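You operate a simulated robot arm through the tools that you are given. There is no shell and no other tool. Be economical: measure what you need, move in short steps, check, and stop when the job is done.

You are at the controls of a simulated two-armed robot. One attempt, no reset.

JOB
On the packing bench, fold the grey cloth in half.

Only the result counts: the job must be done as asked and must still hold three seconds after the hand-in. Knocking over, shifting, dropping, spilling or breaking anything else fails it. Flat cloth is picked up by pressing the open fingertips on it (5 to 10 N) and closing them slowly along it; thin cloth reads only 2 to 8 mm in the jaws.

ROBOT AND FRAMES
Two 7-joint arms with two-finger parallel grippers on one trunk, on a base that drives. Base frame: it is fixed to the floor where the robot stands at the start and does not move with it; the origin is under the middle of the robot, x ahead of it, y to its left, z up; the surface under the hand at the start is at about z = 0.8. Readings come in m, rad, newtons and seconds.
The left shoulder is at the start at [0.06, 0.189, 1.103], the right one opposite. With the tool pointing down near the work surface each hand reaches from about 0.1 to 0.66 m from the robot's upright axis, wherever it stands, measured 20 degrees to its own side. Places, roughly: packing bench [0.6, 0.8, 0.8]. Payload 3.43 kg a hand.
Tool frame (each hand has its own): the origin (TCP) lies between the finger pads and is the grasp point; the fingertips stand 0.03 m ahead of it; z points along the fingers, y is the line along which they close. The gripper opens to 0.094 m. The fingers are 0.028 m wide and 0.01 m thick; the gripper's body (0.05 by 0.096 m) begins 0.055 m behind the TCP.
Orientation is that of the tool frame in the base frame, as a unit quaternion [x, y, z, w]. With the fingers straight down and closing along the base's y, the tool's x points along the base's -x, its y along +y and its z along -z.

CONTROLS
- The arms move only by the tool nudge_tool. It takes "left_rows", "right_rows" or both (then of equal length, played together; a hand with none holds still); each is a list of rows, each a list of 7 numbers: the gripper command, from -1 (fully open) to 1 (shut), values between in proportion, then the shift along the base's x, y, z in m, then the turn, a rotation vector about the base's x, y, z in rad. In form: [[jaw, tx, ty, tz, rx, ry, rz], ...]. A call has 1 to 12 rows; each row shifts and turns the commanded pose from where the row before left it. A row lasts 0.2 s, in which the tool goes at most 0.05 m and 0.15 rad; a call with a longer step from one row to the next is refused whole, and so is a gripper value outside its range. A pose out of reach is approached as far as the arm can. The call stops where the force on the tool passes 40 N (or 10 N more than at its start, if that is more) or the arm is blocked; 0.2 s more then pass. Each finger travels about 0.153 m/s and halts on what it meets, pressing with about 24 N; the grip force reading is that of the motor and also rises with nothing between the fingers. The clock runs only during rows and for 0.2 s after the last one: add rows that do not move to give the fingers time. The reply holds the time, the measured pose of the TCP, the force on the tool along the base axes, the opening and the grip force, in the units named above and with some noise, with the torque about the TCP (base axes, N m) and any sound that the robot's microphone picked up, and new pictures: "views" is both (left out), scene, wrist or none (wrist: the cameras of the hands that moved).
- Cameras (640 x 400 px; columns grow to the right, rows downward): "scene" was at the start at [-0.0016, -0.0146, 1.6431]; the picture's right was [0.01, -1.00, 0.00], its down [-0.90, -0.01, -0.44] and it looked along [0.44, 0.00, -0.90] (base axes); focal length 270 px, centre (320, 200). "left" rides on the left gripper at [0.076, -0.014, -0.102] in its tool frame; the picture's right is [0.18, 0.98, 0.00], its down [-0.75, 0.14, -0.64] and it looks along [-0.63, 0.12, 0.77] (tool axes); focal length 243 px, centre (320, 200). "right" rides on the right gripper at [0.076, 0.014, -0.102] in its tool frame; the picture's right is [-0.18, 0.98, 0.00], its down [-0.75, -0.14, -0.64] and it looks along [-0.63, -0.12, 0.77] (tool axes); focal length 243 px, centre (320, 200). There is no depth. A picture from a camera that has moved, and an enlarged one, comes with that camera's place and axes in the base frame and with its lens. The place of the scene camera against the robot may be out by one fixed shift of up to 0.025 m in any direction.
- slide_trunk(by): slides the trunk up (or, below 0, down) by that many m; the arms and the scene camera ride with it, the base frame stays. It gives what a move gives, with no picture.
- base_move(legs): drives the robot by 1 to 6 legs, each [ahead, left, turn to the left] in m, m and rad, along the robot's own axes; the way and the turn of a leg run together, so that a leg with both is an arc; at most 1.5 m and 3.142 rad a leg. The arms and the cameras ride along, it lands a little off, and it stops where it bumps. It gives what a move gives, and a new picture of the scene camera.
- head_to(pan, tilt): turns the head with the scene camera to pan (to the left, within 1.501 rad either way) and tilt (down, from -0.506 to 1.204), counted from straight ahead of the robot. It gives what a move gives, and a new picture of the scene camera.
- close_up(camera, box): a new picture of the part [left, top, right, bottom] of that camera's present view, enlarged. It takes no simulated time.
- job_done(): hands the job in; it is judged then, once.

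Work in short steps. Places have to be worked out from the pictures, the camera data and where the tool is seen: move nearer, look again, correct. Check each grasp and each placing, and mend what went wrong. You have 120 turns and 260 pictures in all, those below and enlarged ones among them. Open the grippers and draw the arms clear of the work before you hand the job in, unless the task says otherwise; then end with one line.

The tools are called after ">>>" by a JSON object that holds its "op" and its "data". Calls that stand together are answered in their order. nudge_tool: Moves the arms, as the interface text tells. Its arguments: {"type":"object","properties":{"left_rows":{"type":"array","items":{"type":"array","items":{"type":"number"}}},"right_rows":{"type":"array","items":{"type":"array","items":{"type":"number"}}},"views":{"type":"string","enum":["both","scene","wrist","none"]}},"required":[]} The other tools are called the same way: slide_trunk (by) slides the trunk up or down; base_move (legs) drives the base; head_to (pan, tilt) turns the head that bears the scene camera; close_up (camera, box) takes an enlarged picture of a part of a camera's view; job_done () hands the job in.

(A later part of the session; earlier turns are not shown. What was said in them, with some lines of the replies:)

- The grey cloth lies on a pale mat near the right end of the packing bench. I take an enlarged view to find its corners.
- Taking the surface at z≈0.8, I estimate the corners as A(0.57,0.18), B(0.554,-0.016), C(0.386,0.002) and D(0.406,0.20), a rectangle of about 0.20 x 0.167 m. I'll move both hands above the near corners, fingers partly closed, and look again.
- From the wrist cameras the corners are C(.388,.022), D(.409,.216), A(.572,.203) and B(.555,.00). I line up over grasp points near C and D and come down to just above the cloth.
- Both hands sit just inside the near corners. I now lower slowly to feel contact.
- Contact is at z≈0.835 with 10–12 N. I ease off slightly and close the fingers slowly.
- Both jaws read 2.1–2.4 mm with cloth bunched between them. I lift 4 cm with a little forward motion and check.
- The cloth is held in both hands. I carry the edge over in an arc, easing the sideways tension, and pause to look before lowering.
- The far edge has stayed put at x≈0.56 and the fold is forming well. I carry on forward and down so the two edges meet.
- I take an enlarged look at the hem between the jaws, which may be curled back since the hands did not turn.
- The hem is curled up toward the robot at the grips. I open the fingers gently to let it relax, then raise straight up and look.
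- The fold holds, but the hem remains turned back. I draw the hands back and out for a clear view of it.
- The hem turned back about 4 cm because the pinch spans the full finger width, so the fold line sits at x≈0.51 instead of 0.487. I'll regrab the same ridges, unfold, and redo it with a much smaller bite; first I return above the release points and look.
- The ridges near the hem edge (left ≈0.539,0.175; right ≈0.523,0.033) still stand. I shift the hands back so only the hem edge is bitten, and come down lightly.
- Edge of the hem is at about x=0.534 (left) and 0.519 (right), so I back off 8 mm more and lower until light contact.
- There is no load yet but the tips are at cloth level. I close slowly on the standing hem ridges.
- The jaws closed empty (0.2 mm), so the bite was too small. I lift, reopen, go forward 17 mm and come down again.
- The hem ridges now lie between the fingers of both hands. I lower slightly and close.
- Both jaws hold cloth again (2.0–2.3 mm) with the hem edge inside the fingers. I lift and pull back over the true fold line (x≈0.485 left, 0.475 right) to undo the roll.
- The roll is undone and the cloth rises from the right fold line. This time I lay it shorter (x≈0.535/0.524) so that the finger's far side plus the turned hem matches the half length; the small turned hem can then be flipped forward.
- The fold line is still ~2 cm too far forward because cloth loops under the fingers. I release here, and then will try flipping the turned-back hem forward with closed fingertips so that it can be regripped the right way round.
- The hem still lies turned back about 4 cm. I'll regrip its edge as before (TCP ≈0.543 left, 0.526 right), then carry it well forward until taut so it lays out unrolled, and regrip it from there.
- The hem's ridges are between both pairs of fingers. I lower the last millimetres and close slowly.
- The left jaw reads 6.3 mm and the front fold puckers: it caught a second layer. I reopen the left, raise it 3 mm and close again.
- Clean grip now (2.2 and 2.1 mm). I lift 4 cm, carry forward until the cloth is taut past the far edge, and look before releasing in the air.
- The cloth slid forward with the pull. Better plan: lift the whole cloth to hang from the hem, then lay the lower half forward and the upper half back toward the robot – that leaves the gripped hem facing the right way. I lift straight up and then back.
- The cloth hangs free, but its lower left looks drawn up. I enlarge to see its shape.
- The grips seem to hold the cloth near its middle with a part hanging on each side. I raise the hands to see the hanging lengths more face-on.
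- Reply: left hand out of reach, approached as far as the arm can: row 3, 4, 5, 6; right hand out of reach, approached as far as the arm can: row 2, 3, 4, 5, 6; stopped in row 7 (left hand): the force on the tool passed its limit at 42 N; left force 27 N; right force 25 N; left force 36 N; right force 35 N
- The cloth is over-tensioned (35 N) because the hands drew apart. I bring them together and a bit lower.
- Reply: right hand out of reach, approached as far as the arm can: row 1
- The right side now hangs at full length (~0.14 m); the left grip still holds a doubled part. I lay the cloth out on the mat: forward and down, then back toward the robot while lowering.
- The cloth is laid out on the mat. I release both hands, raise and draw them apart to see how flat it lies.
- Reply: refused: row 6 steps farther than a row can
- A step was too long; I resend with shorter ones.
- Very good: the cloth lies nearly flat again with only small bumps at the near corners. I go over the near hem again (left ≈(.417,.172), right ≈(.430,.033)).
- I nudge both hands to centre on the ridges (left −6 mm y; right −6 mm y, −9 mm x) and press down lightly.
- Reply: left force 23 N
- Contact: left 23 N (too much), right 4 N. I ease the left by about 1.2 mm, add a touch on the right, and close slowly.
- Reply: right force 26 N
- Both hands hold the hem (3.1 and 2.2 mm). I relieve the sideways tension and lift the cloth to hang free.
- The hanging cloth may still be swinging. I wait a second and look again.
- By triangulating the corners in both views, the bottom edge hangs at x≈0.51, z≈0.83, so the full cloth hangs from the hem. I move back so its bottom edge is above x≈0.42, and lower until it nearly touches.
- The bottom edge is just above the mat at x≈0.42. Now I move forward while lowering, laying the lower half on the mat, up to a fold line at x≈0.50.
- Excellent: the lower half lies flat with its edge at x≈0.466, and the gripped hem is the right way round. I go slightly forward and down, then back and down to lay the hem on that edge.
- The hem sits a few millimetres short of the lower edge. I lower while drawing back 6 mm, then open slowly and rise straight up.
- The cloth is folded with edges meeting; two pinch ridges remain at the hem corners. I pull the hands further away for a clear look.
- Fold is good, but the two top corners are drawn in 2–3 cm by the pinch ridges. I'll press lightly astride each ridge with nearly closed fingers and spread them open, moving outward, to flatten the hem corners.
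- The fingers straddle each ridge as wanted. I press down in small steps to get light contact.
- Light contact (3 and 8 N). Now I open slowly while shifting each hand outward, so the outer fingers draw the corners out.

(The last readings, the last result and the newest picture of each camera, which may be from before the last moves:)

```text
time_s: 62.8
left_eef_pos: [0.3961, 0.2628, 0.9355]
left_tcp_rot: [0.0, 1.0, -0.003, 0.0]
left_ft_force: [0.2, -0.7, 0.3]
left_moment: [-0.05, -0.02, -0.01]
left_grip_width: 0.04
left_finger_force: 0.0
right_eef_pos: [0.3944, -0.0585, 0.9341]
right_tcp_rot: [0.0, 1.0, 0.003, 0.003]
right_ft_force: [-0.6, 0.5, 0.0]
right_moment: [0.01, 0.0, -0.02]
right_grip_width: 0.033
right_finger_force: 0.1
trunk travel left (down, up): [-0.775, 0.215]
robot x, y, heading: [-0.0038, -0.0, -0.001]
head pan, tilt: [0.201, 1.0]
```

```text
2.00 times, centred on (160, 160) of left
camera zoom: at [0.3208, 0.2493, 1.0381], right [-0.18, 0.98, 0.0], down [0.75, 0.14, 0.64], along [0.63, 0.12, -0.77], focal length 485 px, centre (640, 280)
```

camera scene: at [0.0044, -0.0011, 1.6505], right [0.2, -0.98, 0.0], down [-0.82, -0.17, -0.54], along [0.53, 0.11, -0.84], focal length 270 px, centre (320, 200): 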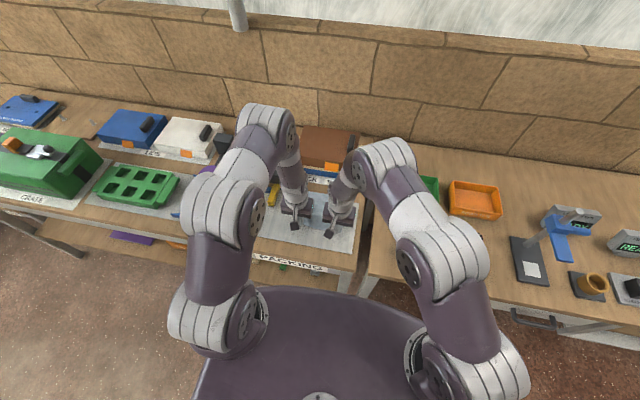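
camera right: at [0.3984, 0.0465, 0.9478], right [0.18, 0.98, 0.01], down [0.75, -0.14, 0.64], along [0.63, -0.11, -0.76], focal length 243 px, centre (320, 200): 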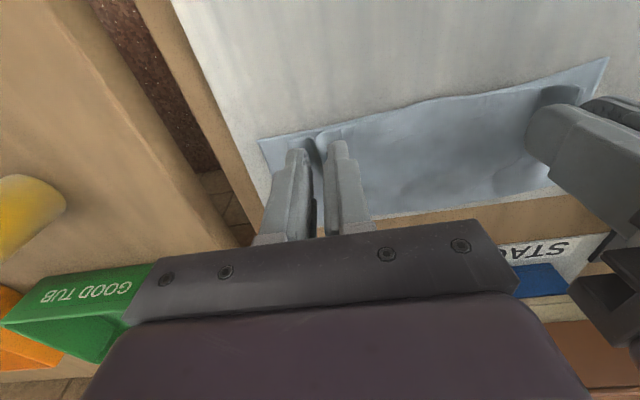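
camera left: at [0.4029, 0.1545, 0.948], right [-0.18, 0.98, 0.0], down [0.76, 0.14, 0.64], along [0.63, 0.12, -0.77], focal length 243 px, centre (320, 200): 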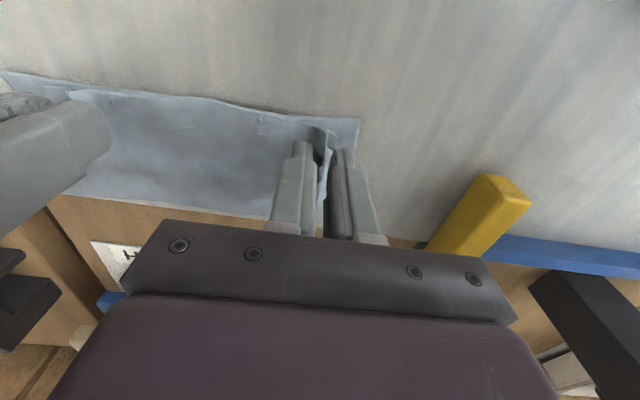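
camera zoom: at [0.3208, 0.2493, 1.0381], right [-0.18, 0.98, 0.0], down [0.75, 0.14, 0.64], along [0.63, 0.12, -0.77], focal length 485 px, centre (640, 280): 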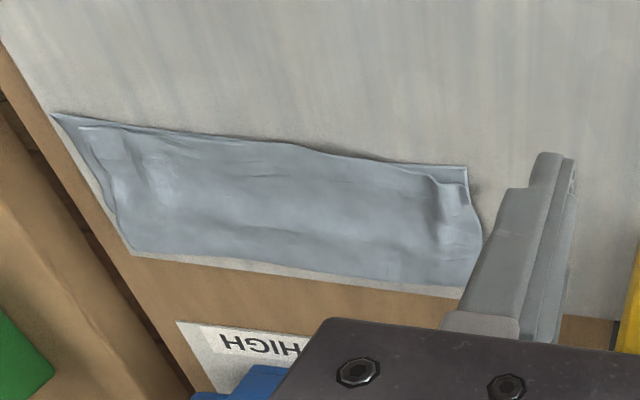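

The corners are now within about 1–1.5 cm of each other and the cloth is neatly halved, nothing else disturbed. I open the grippers and raise the arms clear.

>>> {"op": "nudge_tool", "data": {"left_rows": [[-0.5, -0.02, 0.01, 0.04, 0, 0, 0], [-1, -0.02, 0.01, 0.04, 0, 0, 0], [-1, 0, 0, 0, 0, 0, 0], [-1, 0, 0, 0, 0, 0, 0], [-1, 0, 0, 0, 0, 0, 0]], "right_rows": [[-0.5, -0.02, -0.01, 0.04, 0, 0, 0], [-1, -0.02, -0.01, 0.04, 0, 0, 0], [-1, 0, 0, 0, 0, 0, 0], [-1, 0, 0, 0, 0, 0, 0], [-1, 0, 0, 0, 0, 0, 0]], "views": "scene"}}

>>> {"op": "close_up", "data": {"camera": "scene", "box": [200, 120, 400, 245]}}

```text
time_s: 64.0
left_eef_pos: [0.3581, 0.2821, 1.0167]
left_tcp_rot: [0.0, 1.0, -0.002, -0.001]
left_ft_force: [1.2, -0.4, 0.8]
left_moment: [0.01, -0.02, 0.0]
left_grip_width: 0.094
left_finger_force: 0.0
right_eef_pos: [0.3556, -0.0788, 1.0147]
right_tcp_rot: [0.0, 1.0, 0.002, 0.003]
right_ft_force: [0.6, 0.2, -0.5]
right_moment: [0.01, -0.02, 0.0]
right_grip_width: 0.0937
right_finger_force: 0.0
trunk travel left (down, up): [-0.775, 0.215]
robot x, y, heading: [0.001, -0.0006, 0.002]
head pan, tilt: [0.201, 1.0]
camera scene: at [0.0039, -0.0014, 1.6505], right [0.2, -0.98, 0.0], down [-0.82, -0.17, -0.54], along [0.53, 0.11, -0.84], focal length 270 px, centre (320, 200)
```

scene: 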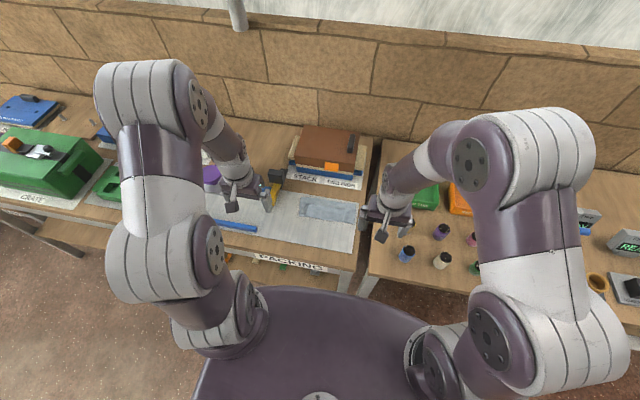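

```text
3.20 times, centred on (300, 182) of scene
camera zoom: at [0.0039, -0.0014, 1.6505], right [0.2, -0.98, 0.0], down [-0.82, -0.17, -0.54], along [0.53, 0.11, -0.84], focal length 866 px, centre (384, 256)
```

zoom: 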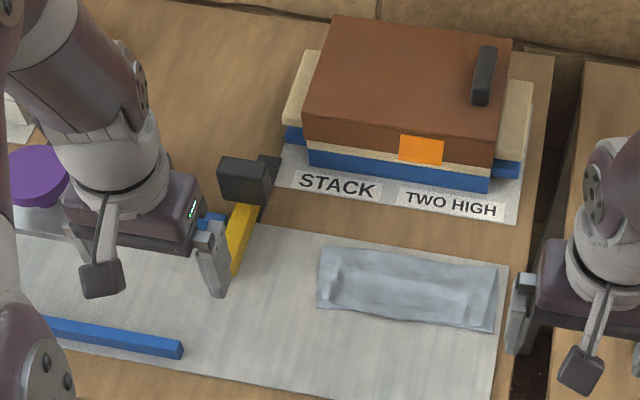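

The cloth lies folded in half on the mat, everything else is in place, and the arms are clear. I hand the job in.

>>> {"op": "job_done", "data": {}}

```text
The job is handed in.
```

I folded the grey cloth in half on the packing bench and handed the job in. In the last pictures the cloth's edges line up to within about 1–1.5 cm, and nothing else on the bench looks disturbed.
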